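You operate a simulated robot arm through the tools that you are given. There is no shell and no other tool. Be economical: measure what you need, move in short steps, check, and stop when the job is done.

You run a simulated two-armed robot. Do the job below in one go: nothing can be reset, and whatever is moved stays where it is left.

## Task
Pick up the tub labelled "Wax" from the top of the grey table with one hand, pass it to the other hand and put it on the top of the sorting table. Set down upright: tub.

It is judged by the outcome, as a careful person would: the job done as asked, and still so three seconds after it is handed in. It fails if anything else is knocked over, pushed out of place, dropped, spilled or broken.

## Robot
Two 7-joint arms with two-finger parallel grippers on one trunk, on a base that drives. Base frame: it is fixed to the floor where the robot stands at the start and does not move with it; the origin is under the middle of the robot, x ahead of it, y to its left, z up; the surface under the hand at the start is at about z = 78. Lengths are in cm, angles in degrees, forces in N, time in s.
The left shoulder is at the start at [5, 18.7, 111], the right one opposite. With the tool pointing down near the work surface each hand reaches from about 10 to 66 cm from the robot's upright axis, wherever it stands, measured 20 degrees to its own side. Places, roughly: top of the sorting table [-200, 60, 90]. Payload 3.43 kg a hand.
The TCP of each hand is the grasp point between the finger pads, 3 cm short of the fingertips. In the tool frame z runs along the fingers and y along their closing line. The gripper opens to 9.4 cm. The fingers are 2.8 cm wide and 1 cm thick; the gripper's body (5 by 9.6 cm) begins 5.5 cm behind the TCP.
Orientation is told as [roll, pitch, yaw] about the base's x, y, z axes, in that order, counted from this pose: with the fingers straight down and closing along the base's y, the tool's x points along the base's -x, its y along +y and its z along -z.

## Interface
- The arms move only by the tool drive_tool. It takes "left_steps", "right_steps" or both (then of equal length, played together; a hand with none holds still); each is a list of rows, each an object (a shift or turn left out is 0, a gripper value left out holds the last) with "travel": the shift along the base's x, y, z in mm, a list of three; "rot": the turn, a rotation vector about the base's x, y, z in degrees, a list of three; "claw": the finger opening in mm, from 0 to 94. In form: [{"travel": [dx, dy, dz], "rot": [wx, wy, wz], "claw": claw}, ...]. A call has 1 to 10 rows; each row is the pose to reach, as a shift and turn from the pose commanded when the call began. Rows are played at 5 a second. More than 5 cm and 8.6 degrees between two rows, or a gripper value outside its range, and nothing of the call is played. A pose out of reach is approached as far as the arm can. The call stops where the force on the tool passes 40 N (or 10 N more than at its start, if that is more) or the arm is blocked; 0.2 s more then pass. The fingers move at their own pace (about 15.3 cm/s each) and stop on an object; they squeeze with about 42 N. The grip force told is the motor's: it shows also when the fingers shut on nothing. Time passes only in rows, and 0.2 s behind the last, so rows that repeat a pose let the fingers close. The reply holds the time, the measured pose of the TCP, the force on the tool along the base axes, the opening and the grip force, in the units named above and with some noise, with the torque about the TCP (base axes, N m) and any sound that the robot's microphone picked up, and new pictures: "views" is both (left out), scene, wrist or none (wrist: the cameras of the hands that moved).
- Cameras (640 x 400 px; columns grow to the right, rows downward): "scene" is now at [14.54, 2.54, 128.53]; the picture's right is [0.27, -0.96, 0.00], its down [-0.45, -0.12, -0.89] and it looks along [0.85, 0.24, -0.46] (base axes); focal length 266 px, centre (320, 200). "left" rides on the left gripper at [7.6, -1.4, -10.3] in its tool frame; the picture's right is [0.18, 0.98, 0.00], its down [-0.75, 0.14, -0.64] and it looks along [-0.63, 0.12, 0.77] (tool axes); focal length 243 px, centre (320, 200). "right" rides on the right gripper at [7.6, 1.4, -10.2] in its tool frame; the picture's right is [-0.18, 0.98, 0.00], its down [-0.75, -0.14, -0.64] and it looks along [-0.63, -0.12, 0.77] (tool axes); focal length 243 px, centre (320, 200). There is no depth. A picture from a camera that has moved, and an enlarged one, comes with that camera's place and axes in the base frame and with its lens.
- lift_body(by): slides the trunk up (or, below 0, down) by that many cm; the arms and the scene camera ride with it, the base frame stays. It gives what a move gives, with no picture.
- base_move(legs): drives the robot by 1 to 6 legs, each [ahead, left, turn to the left] in cm, cm and degrees, along the robot's own axes; the way and the turn of a leg run together, so that a leg with both is an arc; at most 150 cm and 180 degrees a leg. The arms and the cameras ride along, it lands a little off, and it stops where it bumps. It gives what a move gives, and a new picture of the scene camera.
- turn_head(pan, tilt): turns the head with the scene camera to pan (to the left, within 80 degrees either way) and tilt (down, from -29 to 69), counted from straight ahead of the robot. It gives what a move gives, and a new picture of the scene camera.
- inspect(camera, box): a new picture of the part [left, top, right, bottom] of that camera's present view, enlarged. It takes no simulated time.
- sign_off(): hands the job in; it is judged then, once.

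Go step by step. Nothing tells you exact positions but the pictures and the camera data: compare them with the known pose of the tool, close in by small moves and look again before you grip or let go. The budget is 120 turns and 260 pictures, counting those below and the enlarged ones. Unless the task says otherwise, let go and move clear before handing in, and close with one line.

The tools are called after "Request:" as a command line: name --argument value ..., lists and objects as JSON in quotes. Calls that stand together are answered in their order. drive_tool: Moves the arms, as the interface text tells. Its arguments: {"type":"object","properties":{"left_steps":{"type":"array"},"right_steps":{"type":"array"},"views":{"type":"string","enum":["both","scene","wrist","none"]}},"required":[]} The other tools are called the same way: lift_body (by) slides the trunk up or down; base_move (legs) drives the base; turn_head (pan, tilt) turns the head that bears the scene camera; inspect (camera, box) takes an enlarged picture of a part of a camera's view; sign_off () hands the job in.

At the start:

```text
clock: 0.0
left_eef_pos: [43.35, 35.26, 110.07]
left_orientation: [0.0, -0.1, 0.0]
left_contact_force: [-0.2, -0.1, 1.0]
left_moment: [0.02, 0.02, 0.0]
left_finger_gap: 9.42
left_finger_force: 0.1
right_eef_pos: [40.22, 0.96, 108.9]
right_orientation: [-0.1, -0.1, 0.0]
right_contact_force: [-0.2, 0.7, -0.5]
right_moment: [0.0, 0.0, 0.0]
right_finger_gap: 9.4
right_finger_force: 0.0
trunk travel left (down, up): [-32.5, 10.7]
robot x, y, heading: [0.09, 0.17, 0.0]
head pan, tilt: [15.5, 27.7]
```

scene: 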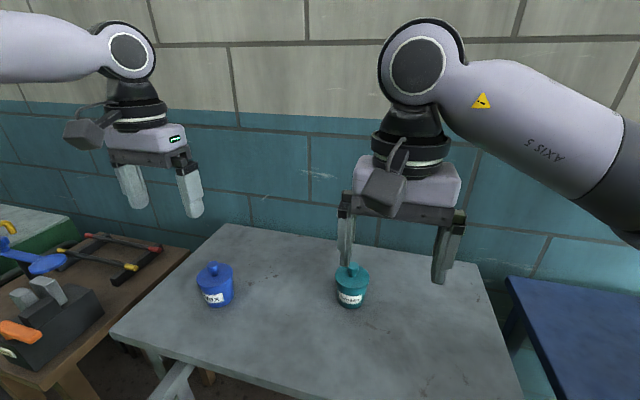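
right: 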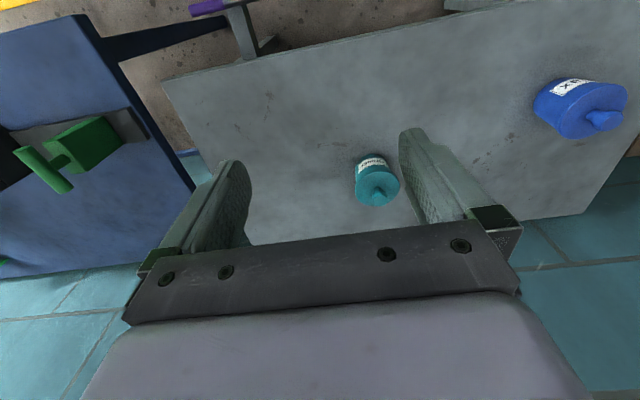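
left: 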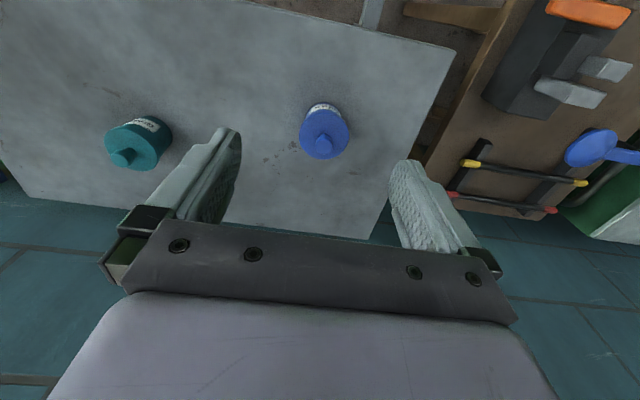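

I see a blue and a teal tub on the grey table; I need to read the labels first.

Request:
inspect --camera "scene" --box '[180, 250, 260, 320]'

Request:
inspect --camera "scene" --box '[310, 250, 390, 320]'

```text
5.71 times, centred on (220, 285) of scene
camera zoom: at [14.54, 2.54, 128.53], right [0.27, -0.96, 0.0], down [-0.45, -0.12, -0.89], along [0.85, 0.24, -0.46], focal length 1519 px, centre (891, -286)
```

zoom: 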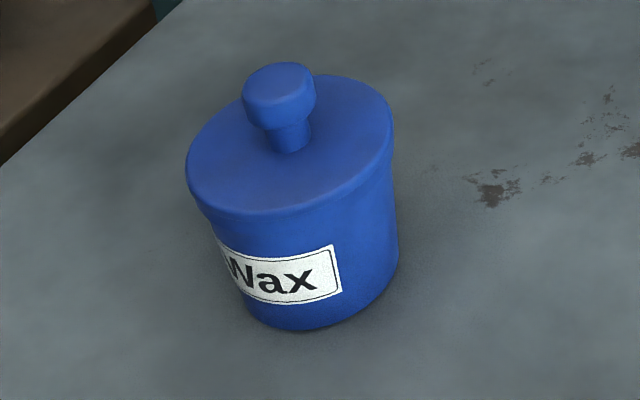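

```text
5.71 times, centred on (350, 285) of scene
camera zoom: at [14.54, 2.54, 128.53], right [0.27, -0.96, 0.0], down [-0.45, -0.12, -0.89], along [0.85, 0.24, -0.46], focal length 1519 px, centre (149, -286)
```

zoom: 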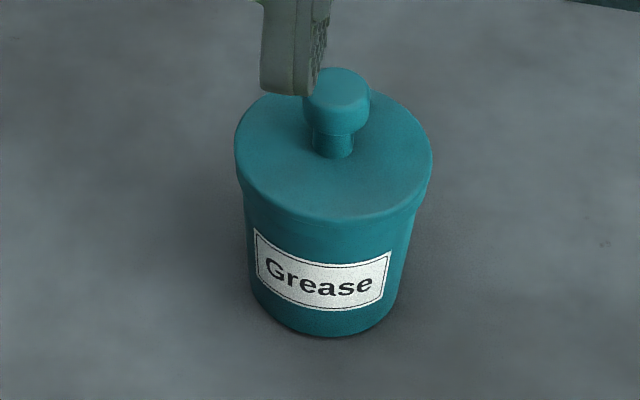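

The blue tub is "Wax", at roughly (51, 37.5), with a lid about 8 cm wide and a knob about 2.7 cm wide. I move the left hand above it and look closer.

Request:
drive_tool --left_steps '[{"travel": [40, 12, -10]}, {"travel": [75, 22, -60], "claw": 60}, {"travel": [75, 22, -90], "claw": 60}, {"travel": [75, 22, -90], "claw": 60}]' --views "both"

```text
refused: row 2 steps farther than a row can; nothing moved
```

The step was too long, so I split it into smaller ones.

Request:
drive_tool --left_steps '[{"travel": [40, 12, -10]}, {"travel": [75, 22, -40], "claw": 60}, {"travel": [75, 22, -85], "claw": 60}, {"travel": [75, 22, -85], "claw": 60}]' --views "both"

```text
clock: 1.0
left_eef_pos: [50.69, 37.72, 101.73]
left_orientation: [0.1, -0.1, 0.0]
left_contact_force: [0.0, 0.5, 0.4]
left_moment: [0.0, -0.01, -0.03]
left_finger_gap: 6.0
left_finger_force: 0.2
right_eef_pos: [40.17, 1.05, 108.86]
right_orientation: [-0.1, 0.0, 0.0]
right_contact_force: [-0.3, -0.1, 0.9]
right_moment: [-0.03, -0.02, -0.02]
right_finger_gap: 9.4
right_finger_force: 0.1
trunk travel left (down, up): [-32.5, 10.7]
robot x, y, heading: [-0.18, 0.04, 0.0]
head pan, tilt: [15.5, 27.7]
camera scene: at [14.53, 2.53, 128.53], right [0.27, -0.96, 0.0], down [-0.45, -0.12, -0.89], along [0.85, 0.24, -0.46], focal length 266 px, centre (320, 200)
camera left: at [43.17, 36.24, 111.89], right [-0.18, 0.98, 0.0], down [0.75, 0.14, 0.64], along [0.63, 0.12, -0.77], focal length 243 px, centre (320, 200)
```

scene: 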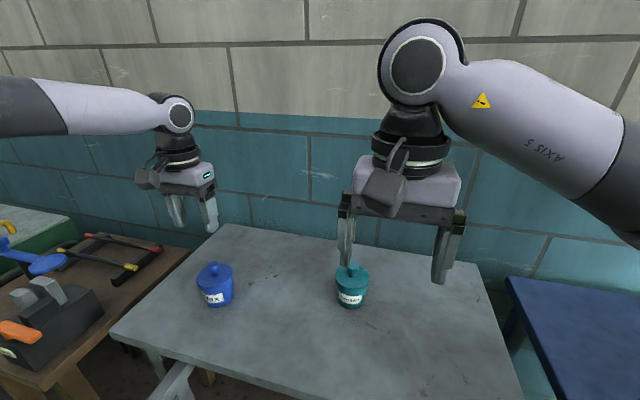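
left: 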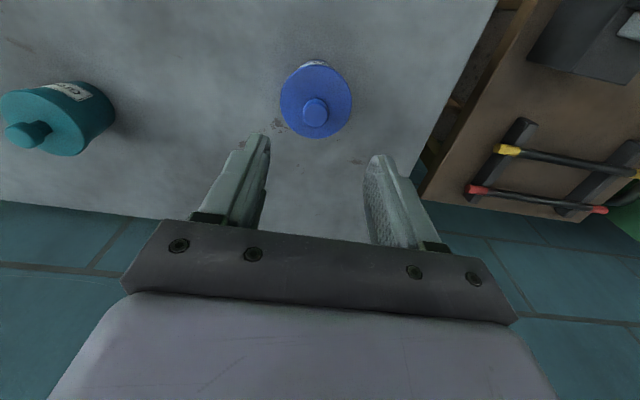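

Triangulating gives the lid top at z ≈ 86.4, centred near (51.1, 37.4). I zoom in to fix the knob's size.

Request:
inspect --camera "left" --box '[268, 50, 364, 150]'

Request:
inspect --camera "right" --box '[520, 60, 640, 150]'

```text
4.00 times, centred on (316, 100) of left
camera zoom: at [43.17, 36.24, 111.89], right [-0.18, 0.98, 0.0], down [0.75, 0.14, 0.64], along [0.63, 0.12, -0.77], focal length 970 px, centre (336, 600)
```

zoom: 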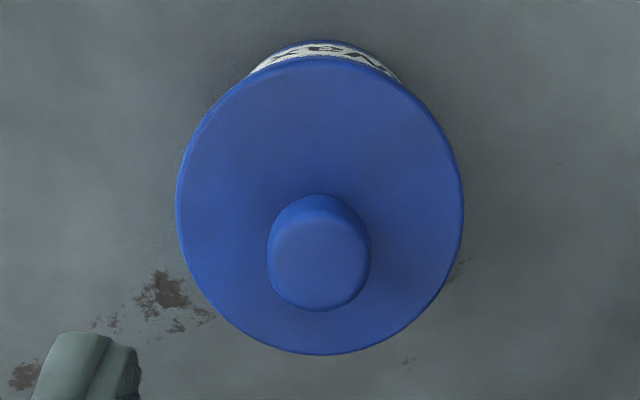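

```text
4.44 times, centred on (580, 105) of right
camera zoom: at [32.72, 2.32, 119.1], right [0.18, 0.98, 0.0], down [0.75, -0.14, 0.64], along [0.63, -0.12, -0.77], focal length 1078 px, centre (-836, 622)
```

zoom: 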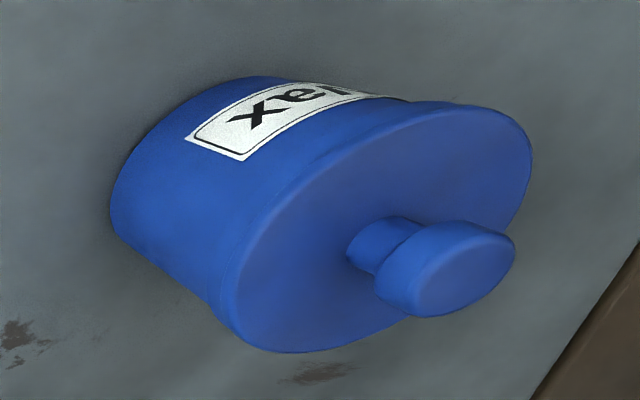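

The knob is about 2.4 cm wide, its top at z ≈ 88.7, at (51.5, 37.45). I descend around it and then check before closing.

Request:
drive_tool --left_steps '[{"travel": [8, -3, -35]}, {"travel": [8, -3, -70]}, {"travel": [8, -3, -95]}, {"travel": [8, -3, -110]}, {"travel": [8, -3, -110]}]' --views "both"

Request:
inspect --camera "scene" --box '[170, 220, 270, 320]'

```text
clock: 2.2
left_eef_pos: [51.55, 37.03, 90.72]
left_orientation: [-0.1, 0.0, 0.0]
left_contact_force: [0.3, -0.7, 0.2]
left_moment: [-0.01, -0.01, 0.03]
left_finger_gap: 6.03
left_finger_force: 0.0
right_eef_pos: [40.33, 1.0, 108.79]
right_orientation: [0.0, -0.1, 0.0]
right_contact_force: [-0.1, 0.7, -0.5]
right_moment: [-0.01, -0.01, -0.03]
right_finger_gap: 9.41
right_finger_force: 0.0
trunk travel left (down, up): [-32.5, 10.7]
robot x, y, heading: [-0.3, -0.19, -0.1]
head pan, tilt: [15.5, 27.7]
camera scene: at [14.54, 2.54, 128.53], right [0.27, -0.96, 0.0], down [-0.45, -0.12, -0.89], along [0.85, 0.24, -0.46], focal length 266 px, centre (320, 200)
camera left: at [43.96, 35.59, 100.85], right [-0.18, 0.98, 0.0], down [0.75, 0.14, 0.64], along [0.63, 0.12, -0.77], focal length 243 px, centre (320, 200)
```

scene: 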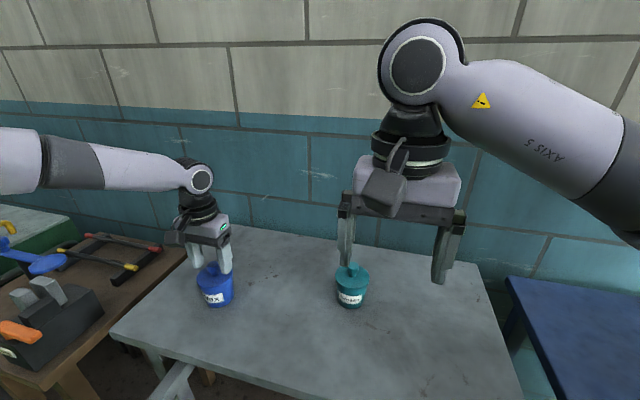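
left: 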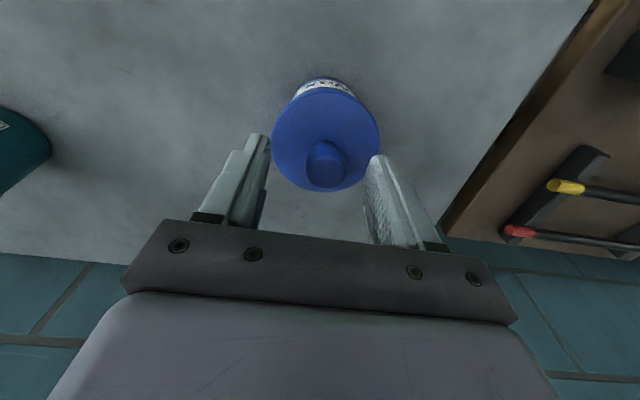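

```text
4.00 times, centred on (220, 270) of scene
camera zoom: at [14.54, 2.54, 128.53], right [0.27, -0.96, 0.0], down [-0.45, -0.12, -0.89], along [0.85, 0.24, -0.46], focal length 1064 px, centre (720, -80)
```

zoom: 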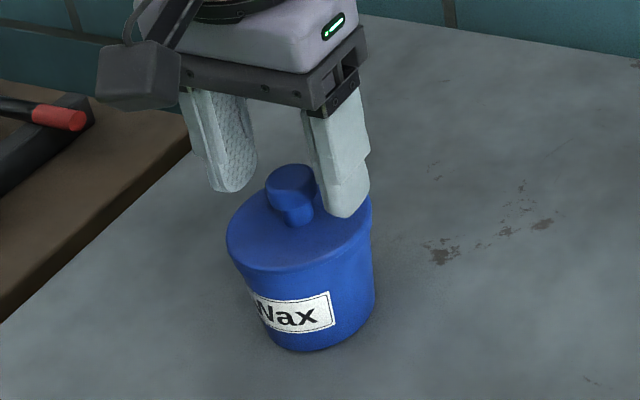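

The fingers straddle the knob almost exactly. I go down 7 mm, centre by a few mm and close.

Request:
drive_tool --left_steps '[{"travel": [-2, 4, 0]}, {"travel": [-2, 4, -8]}, {"travel": [-2, 4, -8], "claw": 10}, {"travel": [-2, 4, -8], "claw": 10}, {"travel": [-2, 4, -8], "claw": 10}]' --views "none"

Request:
inspect --camera "scene" --box '[170, 220, 270, 320]'

```text
clock: 3.4
left_eef_pos: [51.37, 37.55, 89.78]
left_orientation: [0.0, 0.0, 0.1]
left_contact_force: [0.6, 0.1, 0.0]
left_moment: [0.03, -0.03, 0.01]
left_finger_gap: 2.49
left_finger_force: 42.0
right_eef_pos: [40.39, 1.03, 108.78]
right_orientation: [0.0, 0.0, 0.0]
right_contact_force: [0.4, -0.5, 0.8]
right_moment: [0.01, 0.03, 0.01]
right_finger_gap: 9.41
right_finger_force: 0.0
trunk travel left (down, up): [-32.5, 10.7]
robot x, y, heading: [-0.17, -0.15, -0.1]
head pan, tilt: [15.5, 27.7]
```

```text
4.00 times, centred on (220, 270) of scene
camera zoom: at [14.55, 2.55, 128.53], right [0.27, -0.96, 0.0], down [-0.45, -0.12, -0.89], along [0.85, 0.24, -0.46], focal length 1064 px, centre (720, -80)
```

zoom: 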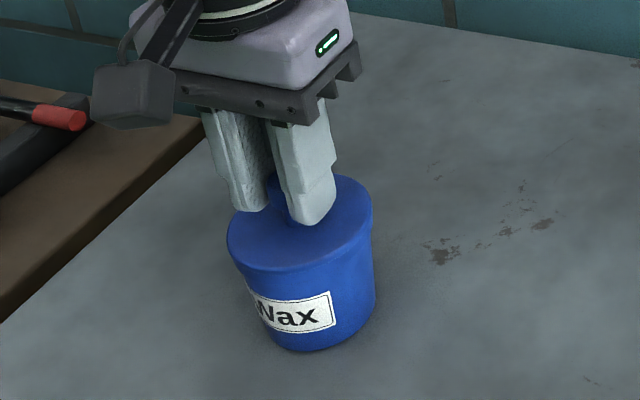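

The knob is held, gap 2.5 cm. I lift 1.5 cm to see whether the whole tub rises or only the lid.

Request:
drive_tool --left_steps '[{"travel": [0, 0, 5]}, {"travel": [0, 0, 10]}, {"travel": [0, 0, 15]}]' --views "none"

Request:
inspect --camera "scene" --box '[170, 220, 270, 320]'

```text
clock: 4.2
left_eef_pos: [51.48, 37.58, 91.23]
left_orientation: [0.0, 0.0, 0.1]
left_contact_force: [0.2, -1.2, -3.7]
left_moment: [0.02, 0.05, 0.01]
left_finger_gap: 2.54
left_finger_force: 42.2
right_eef_pos: [40.28, 0.92, 108.83]
right_orientation: [0.0, 0.0, 0.1]
right_contact_force: [0.1, 0.2, -0.2]
right_moment: [0.0, 0.0, 0.0]
right_finger_gap: 9.4
right_finger_force: 0.0
trunk travel left (down, up): [-32.5, 10.7]
robot x, y, heading: [0.15, 0.01, -0.1]
head pan, tilt: [15.5, 27.7]
```

```text
4.00 times, centred on (220, 270) of scene
camera zoom: at [14.56, 2.56, 128.53], right [0.27, -0.96, 0.0], down [-0.45, -0.12, -0.89], along [0.85, 0.24, -0.46], focal length 1064 px, centre (720, -80)
```

zoom: 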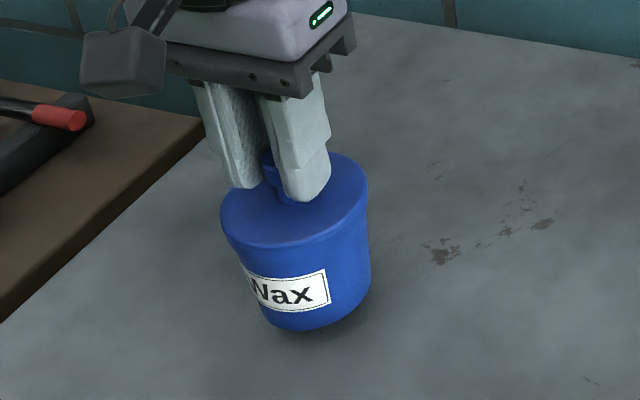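

The whole tub rises and weighs about 0.4 kg. I lift it well clear and bring it in front of the robot, while the right hand backs off to its right.

Request:
drive_tool --left_steps '[{"travel": [0, 0, 45]}, {"travel": [0, 0, 90]}, {"travel": [-10, 0, 138]}, {"travel": [-25, -20, 175]}, {"travel": [-45, -45, 210]}, {"travel": [-60, -80, 220]}, {"travel": [-75, -120, 220]}, {"travel": [-90, -155, 220]}, {"travel": [-95, -195, 220]}, {"travel": [-95, -195, 220]}]' --right_steps '[{"travel": [0, -40, 20]}, {"travel": [0, -80, 30]}, {"travel": [0, -120, 40]}, {"travel": [0, -150, 40]}, {"travel": [0, -150, 40], "rot": [0, 0, 8]}, {"travel": [0, -150, 40], "rot": [0, 0, 16]}, {"travel": [0, -150, 40], "rot": [0, 0, 24]}, {"travel": [0, -150, 40], "rot": [0, 0, 32]}, {"travel": [0, -150, 40], "rot": [0, 0, 40]}, {"travel": [0, -150, 40], "rot": [0, 0, 48]}]' --views "scene"

```text
clock: 6.4
left_eef_pos: [41.69, 17.87, 112.74]
left_orientation: [-0.1, -0.1, 0.1]
left_contact_force: [0.3, 0.1, -2.7]
left_moment: [0.02, -0.02, 0.0]
left_finger_gap: 2.52
left_finger_force: 42.6
right_eef_pos: [40.34, -14.08, 112.96]
right_orientation: [0.0, 0.0, 48.2]
right_contact_force: [0.0, 0.2, 0.1]
right_moment: [0.01, 0.0, 0.02]
right_finger_gap: 9.4
right_finger_force: 0.0
trunk travel left (down, up): [-32.5, 10.7]
robot x, y, heading: [-0.04, 0.22, 0.2]
head pan, tilt: [15.5, 27.7]
camera scene: at [14.53, 2.57, 128.53], right [0.27, -0.96, 0.0], down [-0.45, -0.12, -0.89], along [0.85, 0.24, -0.46], focal length 266 px, centre (320, 200)
```

scene: 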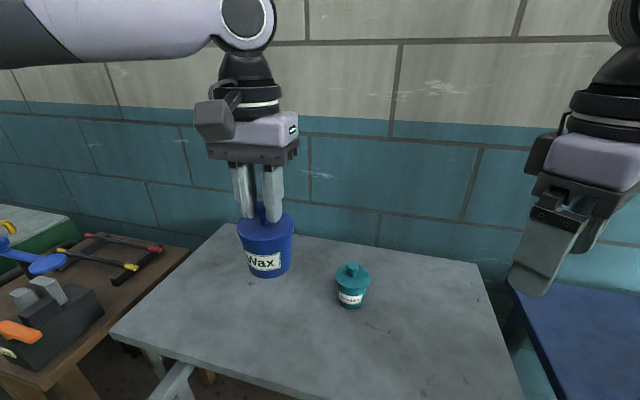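

The tub hangs upright in the left hand at about (41.7, 17.9). I turn the right hand to yaw 90 so it can come in from the right side, tilted.

Request:
drive_tool --right_steps '[{"travel": [3, -10, 0], "rot": [0, 0, 8]}, {"travel": [6, -20, 0], "rot": [0, 0, 16]}, {"travel": [10, -20, 0], "rot": [0, 0, 24]}, {"travel": [14, -20, 0], "rot": [0, 0, 32]}, {"travel": [14, -20, 0], "rot": [0, 0, 40]}, {"travel": [14, -20, 0], "rot": [0, 0, 41.8]}]' --views "none"

Request:
drive_tool --right_steps '[{"travel": [0, 0, 0], "rot": [7, 0, 0]}, {"travel": [0, 0, 0], "rot": [14, 0, 0]}, {"travel": [0, 0, 0], "rot": [21, 0, 0]}, {"travel": [0, 0, 0], "rot": [28, 0, 0]}, {"travel": [0, 0, 0], "rot": [35, 0, 0]}, {"travel": [0, 0, 0], "rot": [42, 0, 0]}, {"travel": [0, 0, 0], "rot": [50, 0, 0]}, {"travel": [0, 0, 0], "rot": [50, 0, 0]}]' --views "both"

```text
clock: 7.8
left_eef_pos: [41.6, 17.95, 112.74]
left_orientation: [0.1, 0.0, 0.1]
left_contact_force: [-0.7, -0.7, -3.8]
left_moment: [0.0, 0.03, 0.03]
left_finger_gap: 2.52
left_finger_force: 41.9
right_eef_pos: [30.49, -11.02, 110.45]
right_orientation: [0.0, 0.0, 89.5]
right_contact_force: [0.2, 0.4, 0.2]
right_moment: [0.02, 0.01, 0.0]
right_finger_gap: 9.39
right_finger_force: 0.0
right hand out of reach, approached as far as the arm can: row 2, 3, 4, 5, 6
trunk travel left (down, up): [-32.5, 10.7]
robot x, y, heading: [0.01, 0.07, -0.3]
head pan, tilt: [15.5, 27.7]
```

```text
clock: 9.6
left_eef_pos: [41.67, 17.92, 112.69]
left_orientation: [0.0, 0.1, 0.0]
left_contact_force: [-0.2, 0.4, -2.9]
left_moment: [0.02, 0.03, 0.02]
left_finger_gap: 2.5
left_finger_force: 41.9
right_eef_pos: [28.27, -11.44, 111.61]
right_orientation: [0.3, -50.1, 89.6]
right_contact_force: [0.1, 0.1, -0.7]
right_moment: [-0.03, 0.0, 0.01]
right_finger_gap: 9.39
right_finger_force: 0.1
right hand out of reach, approached as far as the arm can: row 5, 6, 7, 8
trunk travel left (down, up): [-32.5, 10.7]
robot x, y, heading: [-0.08, 0.35, 0.0]
head pan, tilt: [15.5, 27.7]
camera scene: at [14.56, 2.56, 128.53], right [0.27, -0.96, 0.0], down [-0.45, -0.12, -0.89], along [0.85, 0.24, -0.46], focal length 266 px, centre (320, 200)
camera right: at [26.74, -24.28, 112.35], right [-0.98, 0.12, 0.14], down [0.14, -0.01, 0.99], along [0.12, 0.99, -0.01], focal length 243 px, centre (320, 200)
```

scene: 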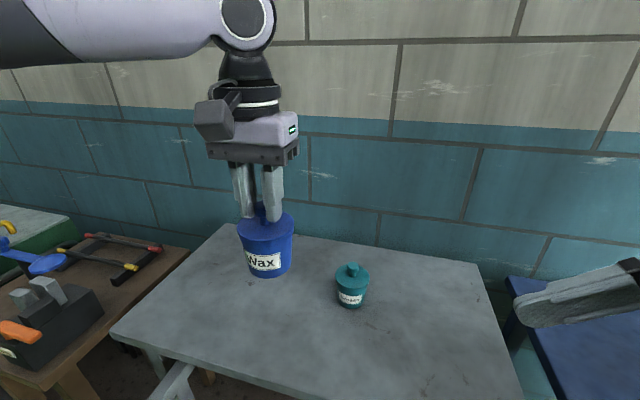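
right: 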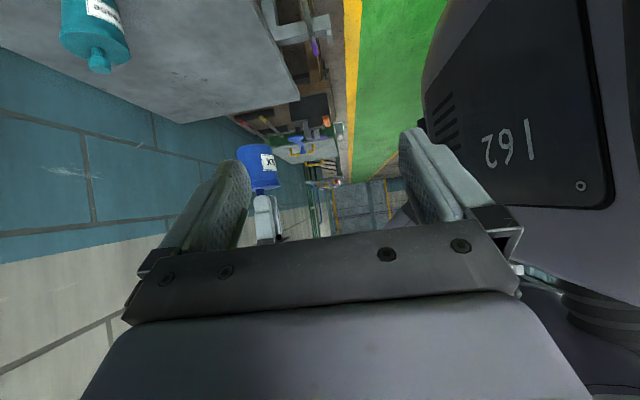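

The right hand's pose is good, but it is short on reach at x ≈ 42. I bring the tub nearer, to x ≈ 31, and probe the right hand's reach with a small move.

Request:
drive_tool --left_steps '[{"travel": [-40, 10, 0]}, {"travel": [-75, 20, 0]}, {"travel": [-100, 20, 0]}, {"travel": [-100, 20, 0]}]' --right_steps '[{"travel": [0, 20, 0]}, {"travel": [0, 40, 0]}, {"travel": [0, 60, 0]}, {"travel": [0, 60, 0]}]' --views "scene"

```text
clock: 10.6
left_eef_pos: [31.82, 20.08, 113.16]
left_orientation: [0.0, 0.0, 0.2]
left_contact_force: [-0.4, 1.3, -3.6]
left_moment: [0.04, 0.04, -0.02]
left_finger_gap: 2.5
left_finger_force: 41.8
right_eef_pos: [28.13, -5.52, 111.62]
right_orientation: [0.2, -49.9, 89.7]
right_contact_force: [-0.6, -0.1, -0.4]
right_moment: [0.01, 0.0, -0.02]
right_finger_gap: 9.42
right_finger_force: 0.1
trunk travel left (down, up): [-32.5, 10.7]
robot x, y, heading: [-0.07, 0.05, 0.2]
head pan, tilt: [15.5, 27.7]
camera scene: at [14.57, 2.55, 128.52], right [0.27, -0.96, 0.0], down [-0.45, -0.12, -0.89], along [0.85, 0.24, -0.46], focal length 266 px, centre (320, 200)
```

scene: 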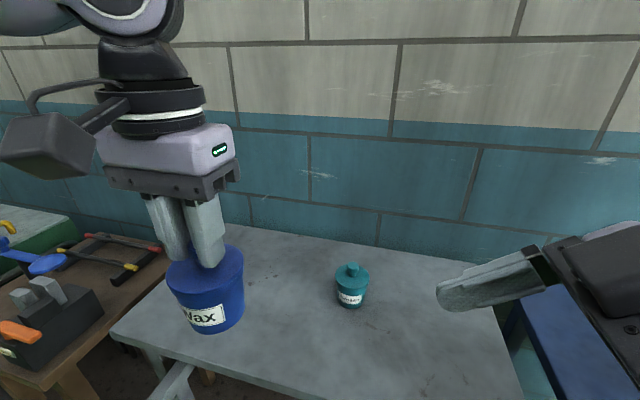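

Reach is fine here. I bring the right hand to the pre-approach pose, about 11 cm back along its tilted axis.

Request:
drive_tool --right_steps '[{"travel": [12, 40, 6]}, {"travel": [24, 80, 12]}, {"travel": [37, 120, 18]}, {"travel": [37, 150, 18]}, {"travel": [37, 163, 18]}, {"travel": [37, 163, 18]}]' --views "both"

```text
clock: 12.0
left_eef_pos: [31.89, 20.04, 113.35]
left_orientation: [0.0, 0.0, 0.0]
left_contact_force: [0.5, 0.0, -3.2]
left_moment: [0.0, 0.06, -0.03]
left_finger_gap: 2.51
left_finger_force: 42.2
right_eef_pos: [31.83, 10.9, 113.4]
right_orientation: [0.3, -50.1, 89.6]
right_contact_force: [0.0, -0.5, -0.3]
right_moment: [0.0, 0.02, 0.0]
right_finger_gap: 9.4
right_finger_force: 0.1
trunk travel left (down, up): [-32.5, 10.7]
robot x, y, heading: [0.07, 0.11, -0.1]
head pan, tilt: [15.5, 27.7]
camera scene: at [14.56, 2.55, 128.53], right [0.27, -0.96, 0.0], down [-0.45, -0.12, -0.89], along [0.85, 0.24, -0.46], focal length 266 px, centre (320, 200)
camera right: at [30.47, -1.88, 114.15], right [-0.98, 0.12, 0.14], down [0.14, -0.01, 0.99], along [0.12, 0.99, -0.01], focal length 243 px, centre (320, 200)
```

scene: 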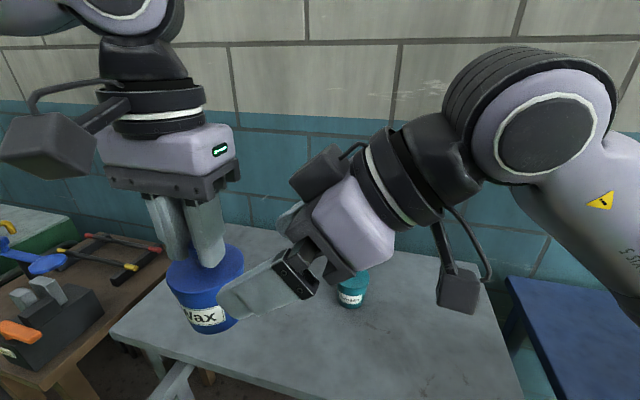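
right: 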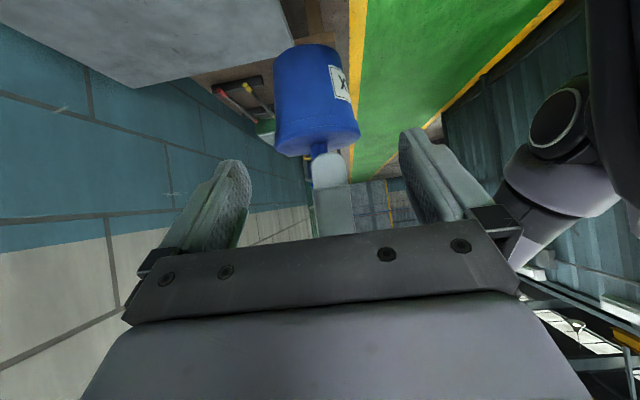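

The tub lies nicely in line, its axis about 5 mm more to +x. I advance most of the way along the finger axis, then look.

Request:
drive_tool --right_steps '[{"travel": [5, 0, -4]}, {"travel": [5, 20, -21]}, {"travel": [5, 40, -38]}, {"travel": [5, 58, -52]}, {"travel": [5, 58, -52]}]' --views "both"

```text
clock: 13.2
left_eef_pos: [31.94, 20.07, 113.19]
left_orientation: [0.0, -0.1, 0.0]
left_contact_force: [-0.6, 0.2, -3.1]
left_moment: [0.01, 0.02, 0.01]
left_finger_gap: 2.5
left_finger_force: 42.0
right_eef_pos: [32.18, 16.83, 108.38]
right_orientation: [0.2, -50.0, 89.7]
right_contact_force: [1.0, 0.6, 0.3]
right_moment: [0.02, 0.01, 0.03]
right_finger_gap: 9.41
right_finger_force: 0.0
trunk travel left (down, up): [-32.5, 10.7]
robot x, y, heading: [-0.03, 0.05, 0.1]
head pan, tilt: [15.5, 27.7]
camera scene: at [14.56, 2.54, 128.53], right [0.27, -0.96, 0.0], down [-0.45, -0.12, -0.89], along [0.85, 0.24, -0.46], focal length 266 px, centre (320, 200)
camera right: at [30.76, 4.0, 109.07], right [-0.98, 0.12, 0.14], down [0.14, -0.01, 0.99], along [0.12, 0.99, -0.01], focal length 243 px, centre (320, 200)
```

scene: 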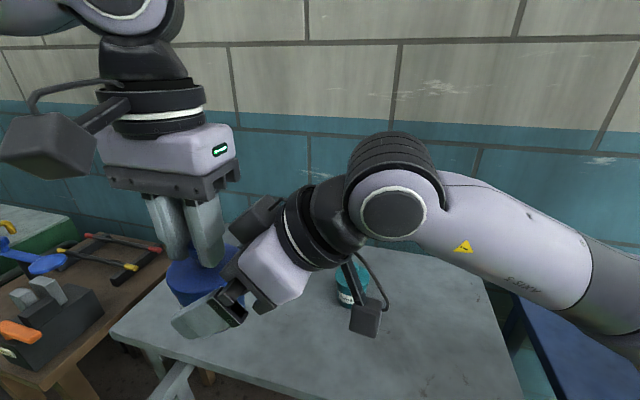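
right: 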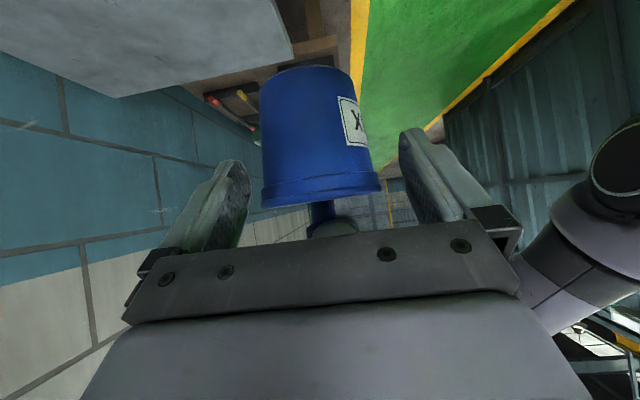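

The tub is centred between the right fingers. I make the last advance and look at the clearance before closing.

Request:
drive_tool --right_steps '[{"travel": [0, 12, -14]}, {"travel": [0, 23, -28]}, {"travel": [0, 23, -28]}]' --views "both"

Request:
inspect --camera "scene" --box '[120, 180, 320, 360]'

```text
clock: 14.0
left_eef_pos: [31.76, 19.98, 113.32]
left_orientation: [0.0, -0.1, 0.0]
left_contact_force: [-0.8, -0.1, -2.8]
left_moment: [-0.01, 0.0, -0.01]
left_finger_gap: 2.51
left_finger_force: 41.8
right_eef_pos: [32.18, 19.24, 105.6]
right_orientation: [0.2, -50.1, 89.7]
right_contact_force: [0.8, 0.0, 0.7]
right_moment: [-0.02, -0.03, -0.01]
right_finger_gap: 9.39
right_finger_force: 0.0
trunk travel left (down, up): [-32.5, 10.7]
robot x, y, heading: [0.24, 0.02, 0.0]
head pan, tilt: [15.5, 27.7]
camera scene: at [14.56, 2.55, 128.53], right [0.27, -0.96, 0.0], down [-0.45, -0.12, -0.89], along [0.85, 0.24, -0.46], focal length 266 px, centre (320, 200)
camera right: at [30.81, 6.29, 106.23], right [-0.98, 0.12, 0.14], down [0.14, -0.01, 0.99], along [0.12, 0.99, -0.01], focal length 243 px, centre (320, 200)
```

scene: 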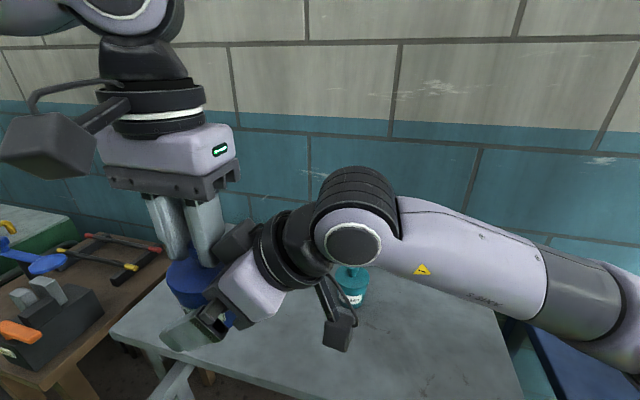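
right: 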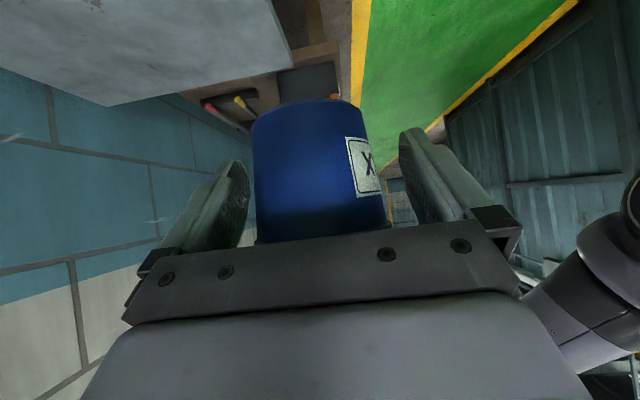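

```text
2.22 times, centred on (220, 270) of scene
camera zoom: at [14.56, 2.55, 128.53], right [0.27, -0.96, 0.0], down [-0.45, -0.12, -0.89], along [0.85, 0.24, -0.46], focal length 591 px, centre (542, 44)
```

zoom: 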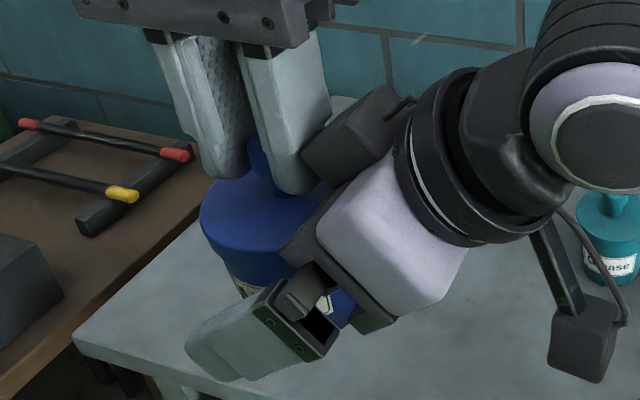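

There is clearance all round. I shift 2 mm to centre and close the right hand on the body.

Request:
drive_tool --right_steps '[{"travel": [2, 0, 0]}, {"travel": [2, 0, 0], "claw": 75}, {"travel": [2, 0, 0], "claw": 60}, {"travel": [2, 0, 0], "claw": 60}, {"travel": [2, 0, 0], "claw": 60}]' --views "both"

```text
clock: 15.2
left_eef_pos: [31.78, 20.08, 113.3]
left_orientation: [0.0, 0.1, 0.0]
left_contact_force: [-5.9, -2.4, -0.9]
left_moment: [-0.12, 0.38, -0.03]
left_finger_gap: 2.49
left_finger_force: 42.0
right_eef_pos: [32.45, 19.09, 105.52]
right_orientation: [0.2, -50.1, 89.6]
right_contact_force: [5.9, 2.0, -0.1]
right_moment: [-0.14, 0.06, 0.0]
right_finger_gap: 7.36
right_finger_force: 42.5
trunk travel left (down, up): [-32.5, 10.7]
robot x, y, heading: [-0.15, 0.24, 0.2]
head pan, tilt: [15.5, 27.7]
camera scene: at [14.56, 2.55, 128.53], right [0.27, -0.96, 0.0], down [-0.45, -0.12, -0.89], along [0.85, 0.24, -0.46], focal length 266 px, centre (320, 200)
camera right: at [31.09, 6.22, 106.25], right [-0.98, 0.12, 0.14], down [0.14, -0.01, 0.99], along [0.12, 0.99, -0.01], focal length 243 px, centre (320, 200)
```

scene: 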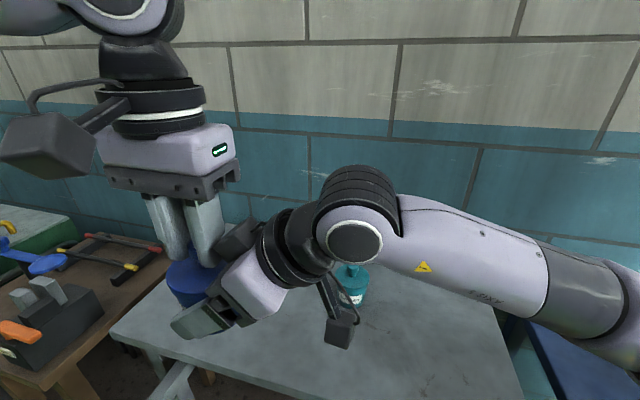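
right: 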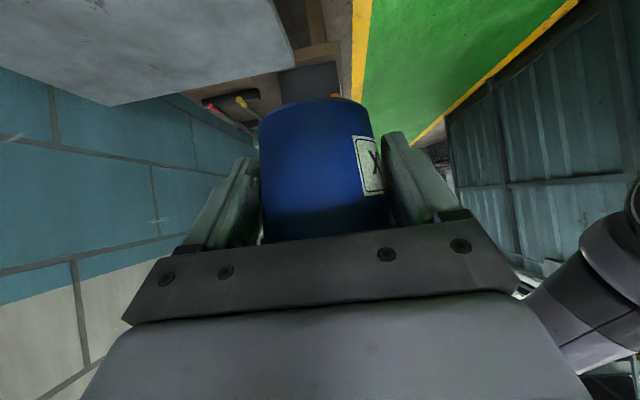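

The right hand holds the body (gap 7.36 cm, 42 N). I open the left just slightly, to clear the right hand's housing, and lift it straight up.

Request:
drive_tool --left_steps '[{"travel": [0, 0, 0], "claw": 33}, {"travel": [0, 0, 0], "claw": 33}, {"travel": [0, 0, 10], "claw": 33}, {"travel": [0, 0, 30], "claw": 33}, {"travel": [0, 0, 60], "claw": 33}, {"travel": [0, 0, 60], "claw": 33}]' --views "both"

```text
clock: 16.6
left_eef_pos: [31.74, 20.12, 119.42]
left_orientation: [0.0, 0.0, 0.0]
left_contact_force: [0.9, -0.2, 0.4]
left_moment: [-0.03, 0.01, -0.02]
left_finger_gap: 3.3
left_finger_force: 0.1
right_eef_pos: [32.56, 19.05, 105.53]
right_orientation: [0.2, -50.1, 89.7]
right_contact_force: [1.2, -0.2, -0.2]
right_moment: [0.0, 0.04, 0.02]
right_finger_gap: 7.36
right_finger_force: 41.8
trunk travel left (down, up): [-32.5, 10.7]
robot x, y, heading: [0.09, -0.75, -0.0]
head pan, tilt: [15.5, 27.7]
camera scene: at [14.56, 2.56, 128.53], right [0.27, -0.96, 0.0], down [-0.45, -0.12, -0.89], along [0.85, 0.24, -0.46], focal length 266 px, centre (320, 200)
camera left: at [24.28, 18.62, 129.58], right [-0.18, 0.98, 0.0], down [0.75, 0.14, 0.64], along [0.63, 0.12, -0.77], focal length 243 px, centre (320, 200)
```

scene: 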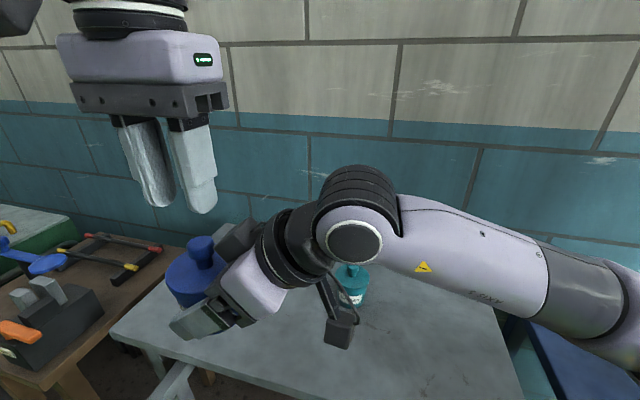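
left: 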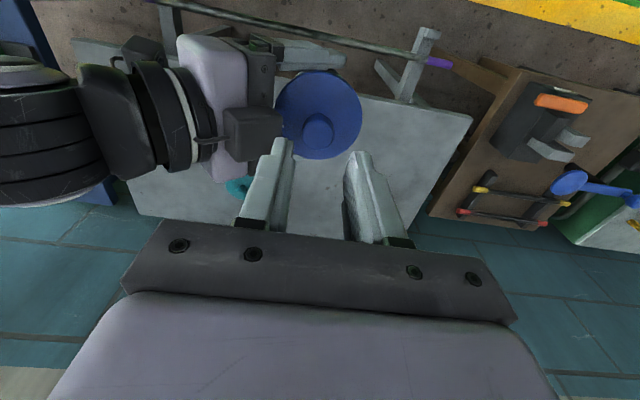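

The handover worked. I move the left hand away to its side and look around for the sorting table before driving.

Request:
drive_tool --left_steps '[{"travel": [0, 30, 20]}, {"travel": [-20, 60, 40]}, {"travel": [-40, 90, 40]}, {"travel": [-60, 110, 40]}, {"travel": [-60, 110, 40]}, {"travel": [-60, 110, 40]}]' --right_steps '[{"travel": [0, 0, 20]}, {"travel": [0, 0, 40]}, {"travel": [0, -20, 60]}, {"travel": [0, -50, 70]}, {"travel": [0, -80, 70]}, {"travel": [0, -80, 70]}]' --views "none"

Request:
turn_head --pan 80 --tilt 25

Request:
turn_head --pan -80 --tilt 25

```text
clock: 18.0
left_eef_pos: [26.02, 31.45, 123.11]
left_orientation: [0.0, 0.0, 0.0]
left_contact_force: [0.2, -0.2, -0.1]
left_moment: [-0.04, -0.01, 0.01]
left_finger_gap: 3.3
left_finger_force: 0.1
right_eef_pos: [32.5, 11.25, 112.6]
right_orientation: [0.3, -50.0, 89.8]
right_contact_force: [0.3, -0.6, -3.1]
right_moment: [0.01, -0.02, 0.02]
right_finger_gap: 7.36
right_finger_force: 41.7
trunk travel left (down, up): [-32.5, 10.7]
robot x, y, heading: [-0.16, -0.4, 0.3]
head pan, tilt: [15.5, 27.7]
```

```text
clock: 19.4
left_eef_pos: [26.02, 31.45, 123.2]
left_orientation: [0.1, -0.1, 0.0]
left_contact_force: [-0.4, 0.6, 0.0]
left_moment: [0.0, 0.0, 0.02]
left_finger_gap: 3.31
left_finger_force: 0.1
right_eef_pos: [32.52, 11.13, 112.54]
right_orientation: [0.3, -50.0, 89.6]
right_contact_force: [0.2, 0.1, -3.0]
right_moment: [-0.01, 0.01, -0.01]
right_finger_gap: 7.36
right_finger_force: 42.1
trunk travel left (down, up): [-32.5, 10.7]
robot x, y, heading: [0.15, 0.22, 0.1]
head pan, tilt: [80.0, 25.0]
camera scene: at [7.36, 9.18, 128.96], right [0.98, -0.17, 0.0], down [-0.07, -0.42, -0.91], along [0.16, 0.89, -0.42], focal length 266 px, centre (320, 200)
```

scene: 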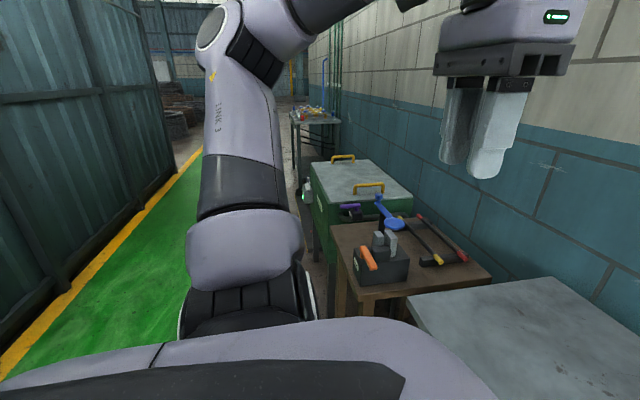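

```text
clock: 21.8
left_eef_pos: [26.14, 31.37, 123.24]
left_orientation: [0.1, -0.1, 0.1]
left_contact_force: [-0.6, -0.4, 0.6]
left_moment: [0.01, 0.01, -0.03]
left_finger_gap: 3.28
left_finger_force: 0.1
right_eef_pos: [32.55, 11.12, 112.38]
right_orientation: [0.2, -50.0, 89.7]
right_contact_force: [-0.3, 0.0, -3.4]
right_moment: [-0.03, -0.02, 0.01]
right_finger_gap: 7.35
right_finger_force: 42.8
trunk travel left (down, up): [-32.5, 10.7]
robot x, y, heading: [0.17, 0.11, -0.1]
head pan, tilt: [-80.0, 25.0]
camera scene: at [7.36, -8.97, 128.96], right [-0.98, -0.17, 0.0], down [-0.07, 0.42, -0.91], along [0.16, -0.89, -0.42], focal length 266 px, centre (320, 200)
```

scene: 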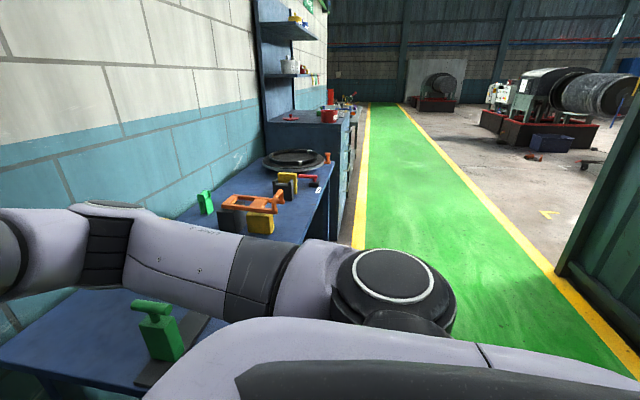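

The aisle behind the robot is clear as far as I can see. I back off 50 cm, then turn left 90° with the head forward to look for the sorting table.

Request:
base_move --legs '[[-50, 0, 0], [0, 0, 90]]'

Request:
turn_head --pan 70 --tilt 20

```text
clock: 28.5
left_eef_pos: [-79.8, 26.46, 123.22]
left_orientation: [0.0, 0.0, 88.8]
left_contact_force: [0.9, 0.0, 0.2]
left_moment: [0.03, -0.01, 0.01]
left_finger_gap: 3.29
left_finger_force: 0.1
right_eef_pos: [-59.52, 32.38, 112.51]
right_orientation: [0.2, -49.9, 178.5]
right_contact_force: [0.2, -0.6, -3.4]
right_moment: [0.03, -0.03, 0.02]
right_finger_gap: 7.35
right_finger_force: 42.0
trunk travel left (down, up): [-32.5, 10.7]
robot x, y, heading: [-49.11, -0.32, 89.0]
head pan, tilt: [-80.0, 25.0]
camera scene: at [-39.78, 7.14, 128.96], right [0.15, -0.99, 0.0], down [-0.42, -0.06, -0.91], along [0.9, 0.14, -0.42], focal length 266 px, centre (320, 200)
```

scene: 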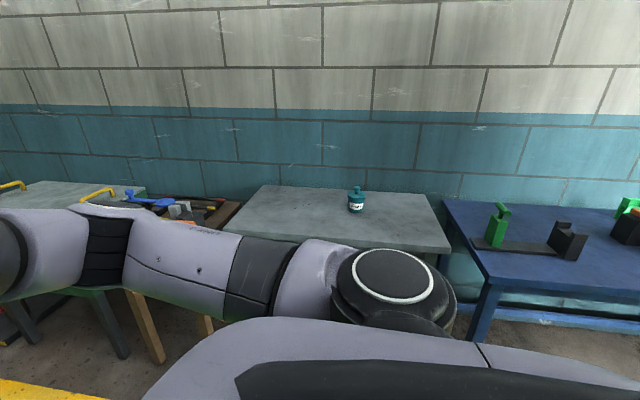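

```text
clock: 30.8
left_eef_pos: [-79.78, 26.57, 123.22]
left_orientation: [0.0, 0.0, 88.9]
left_contact_force: [-0.1, -0.3, -0.1]
left_moment: [0.02, 0.0, 0.01]
left_finger_gap: 3.28
left_finger_force: 0.1
right_eef_pos: [-59.37, 32.5, 112.52]
right_orientation: [0.2, -50.1, 178.5]
right_contact_force: [1.1, 0.2, -3.5]
right_moment: [0.0, -0.03, -0.03]
right_finger_gap: 7.35
right_finger_force: 42.2
trunk travel left (down, up): [-32.5, 10.7]
robot x, y, heading: [-49.02, -0.35, 88.9]
head pan, tilt: [70.0, 20.0]
camera scene: at [-57.56, 9.1, 129.76], right [0.36, 0.93, 0.0], down [0.32, -0.12, -0.94], along [-0.88, 0.34, -0.34], focal length 266 px, centre (320, 200)
```

scene: 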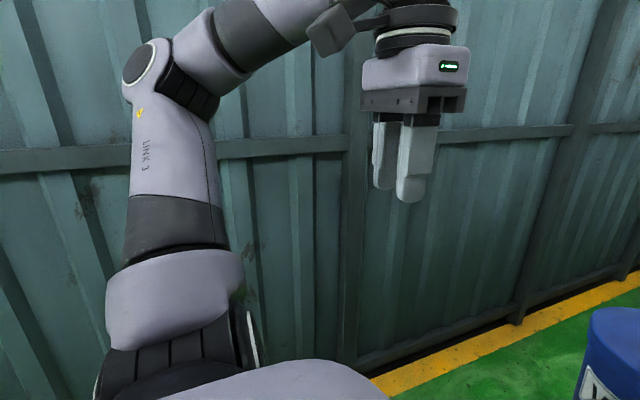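

A metal wall stands between us and the sorting table. It seems to end around y ≈ -190, so I turn to face down the aisle (-y) and look.

Request:
base_move --legs '[[0, 0, -179]]'

Request:
turn_head --pan -30 --tilt 15

```text
clock: 38.2
left_eef_pos: [-14.4, -22.07, 123.27]
left_orientation: [0.0, 0.1, -82.6]
left_contact_force: [0.2, -0.3, 0.2]
left_moment: [0.01, -0.01, -0.01]
left_finger_gap: 3.31
left_finger_force: 0.0
right_eef_pos: [-33.61, -31.09, 112.43]
right_orientation: [0.1, -49.9, 7.1]
right_contact_force: [0.3, 0.7, -2.8]
right_moment: [0.0, 0.05, 0.02]
right_finger_gap: 7.31
right_finger_force: 41.7
trunk travel left (down, up): [-32.5, 10.7]
robot x, y, heading: [-48.44, -0.02, -82.7]
head pan, tilt: [70.0, 20.0]
camera scene: at [-39.15, -7.96, 129.76], right [-0.22, -0.98, 0.0], down [-0.33, 0.07, -0.94], along [0.92, -0.2, -0.34], focal length 266 px, centre (320, 200)
```

scene: 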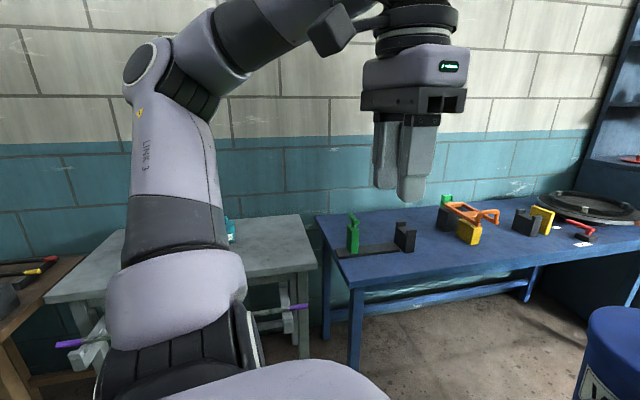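

```text
clock: 40.0
left_eef_pos: [-14.41, -22.06, 123.17]
left_orientation: [0.0, 0.1, -82.5]
left_contact_force: [-0.6, -0.1, 0.2]
left_moment: [-0.02, 0.02, 0.0]
left_finger_gap: 3.31
left_finger_force: 0.0
right_eef_pos: [-33.61, -31.01, 112.5]
right_orientation: [0.4, -50.0, 7.0]
right_contact_force: [0.6, 0.8, -2.7]
right_moment: [0.01, 0.04, -0.01]
right_finger_gap: 7.36
right_finger_force: 41.9
trunk travel left (down, up): [-32.5, 10.7]
robot x, y, heading: [-49.25, -0.09, -82.3]
head pan, tilt: [-30.0, 15.0]
camera scene: at [-51.82, -14.56, 130.58], right [-0.92, 0.38, 0.0], down [0.1, 0.24, -0.97], along [-0.37, -0.89, -0.26], focal length 266 px, centre (320, 200)
```

scene: 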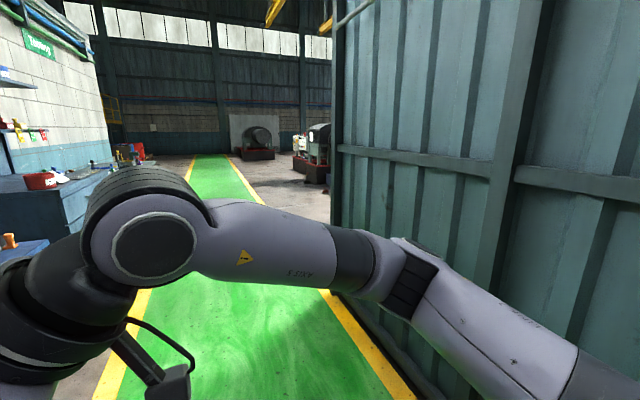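

The wall ends at about y = -190. I straighten out and drive down the aisle past its end, then look right.

Request:
base_move --legs '[[0, 0, -7.7], [130, 0, 0], [120, 0, 0]]'

Request:
turn_head --pan -80 --tilt 20

```text
clock: 52.8
left_eef_pos: [-17.27, -275.45, 123.25]
left_orientation: [0.1, -0.1, -90.3]
left_contact_force: [0.0, 0.0, -1.3]
left_moment: [-0.01, 0.03, 0.01]
left_finger_gap: 3.29
left_finger_force: 0.0
right_eef_pos: [-37.62, -281.99, 112.54]
right_orientation: [0.3, -49.9, -0.6]
right_contact_force: [0.1, 0.4, -3.3]
right_moment: [0.0, 0.02, -0.01]
right_finger_gap: 7.33
right_finger_force: 41.8
trunk travel left (down, up): [-32.5, 10.7]
robot x, y, heading: [-48.81, -249.21, -90.3]
head pan, tilt: [-30.0, 15.0]
camera scene: at [-53.4, -263.14, 130.58], right [-0.86, 0.5, 0.0], down [0.13, 0.22, -0.97], along [-0.49, -0.83, -0.26], focal length 266 px, centre (320, 200)
```

scene: 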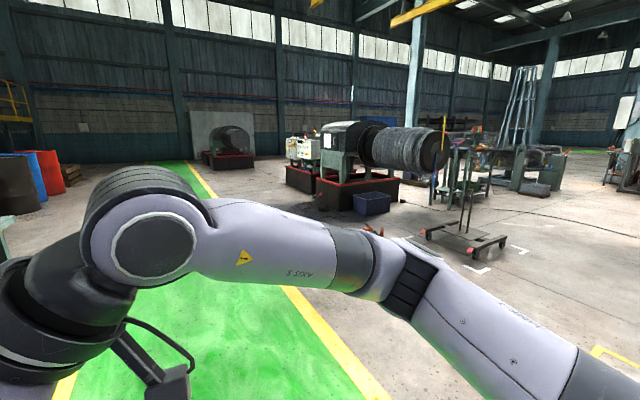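

```text
clock: 54.0
left_eef_pos: [-17.11, -275.55, 123.2]
left_orientation: [0.1, 0.0, -90.2]
left_contact_force: [0.6, 0.2, 0.3]
left_moment: [-0.02, 0.05, 0.0]
left_finger_gap: 3.28
left_finger_force: 0.1
right_eef_pos: [-37.52, -281.78, 112.57]
right_orientation: [0.2, -50.0, -0.6]
right_contact_force: [-0.2, 0.8, -3.6]
right_moment: [-0.01, 0.04, 0.01]
right_finger_gap: 7.33
right_finger_force: 41.7
trunk travel left (down, up): [-32.5, 10.7]
robot x, y, heading: [-48.54, -249.31, -90.5]
head pan, tilt: [-80.0, 20.0]
camera scene: at [-57.87, -256.64, 129.77], right [-0.17, 0.99, 0.0], down [0.34, 0.06, -0.94], along [-0.93, -0.16, -0.34], focal length 266 px, centre (320, 200)
```

scene: 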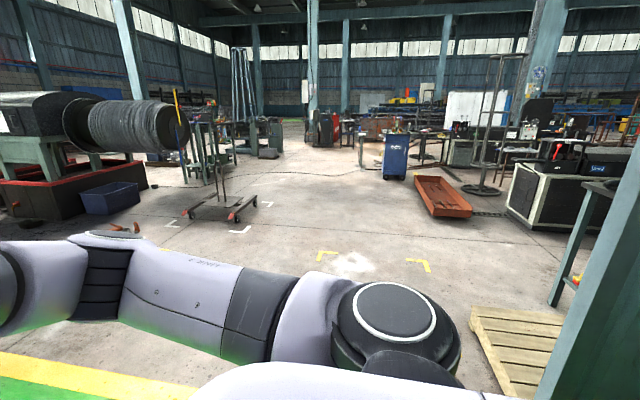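

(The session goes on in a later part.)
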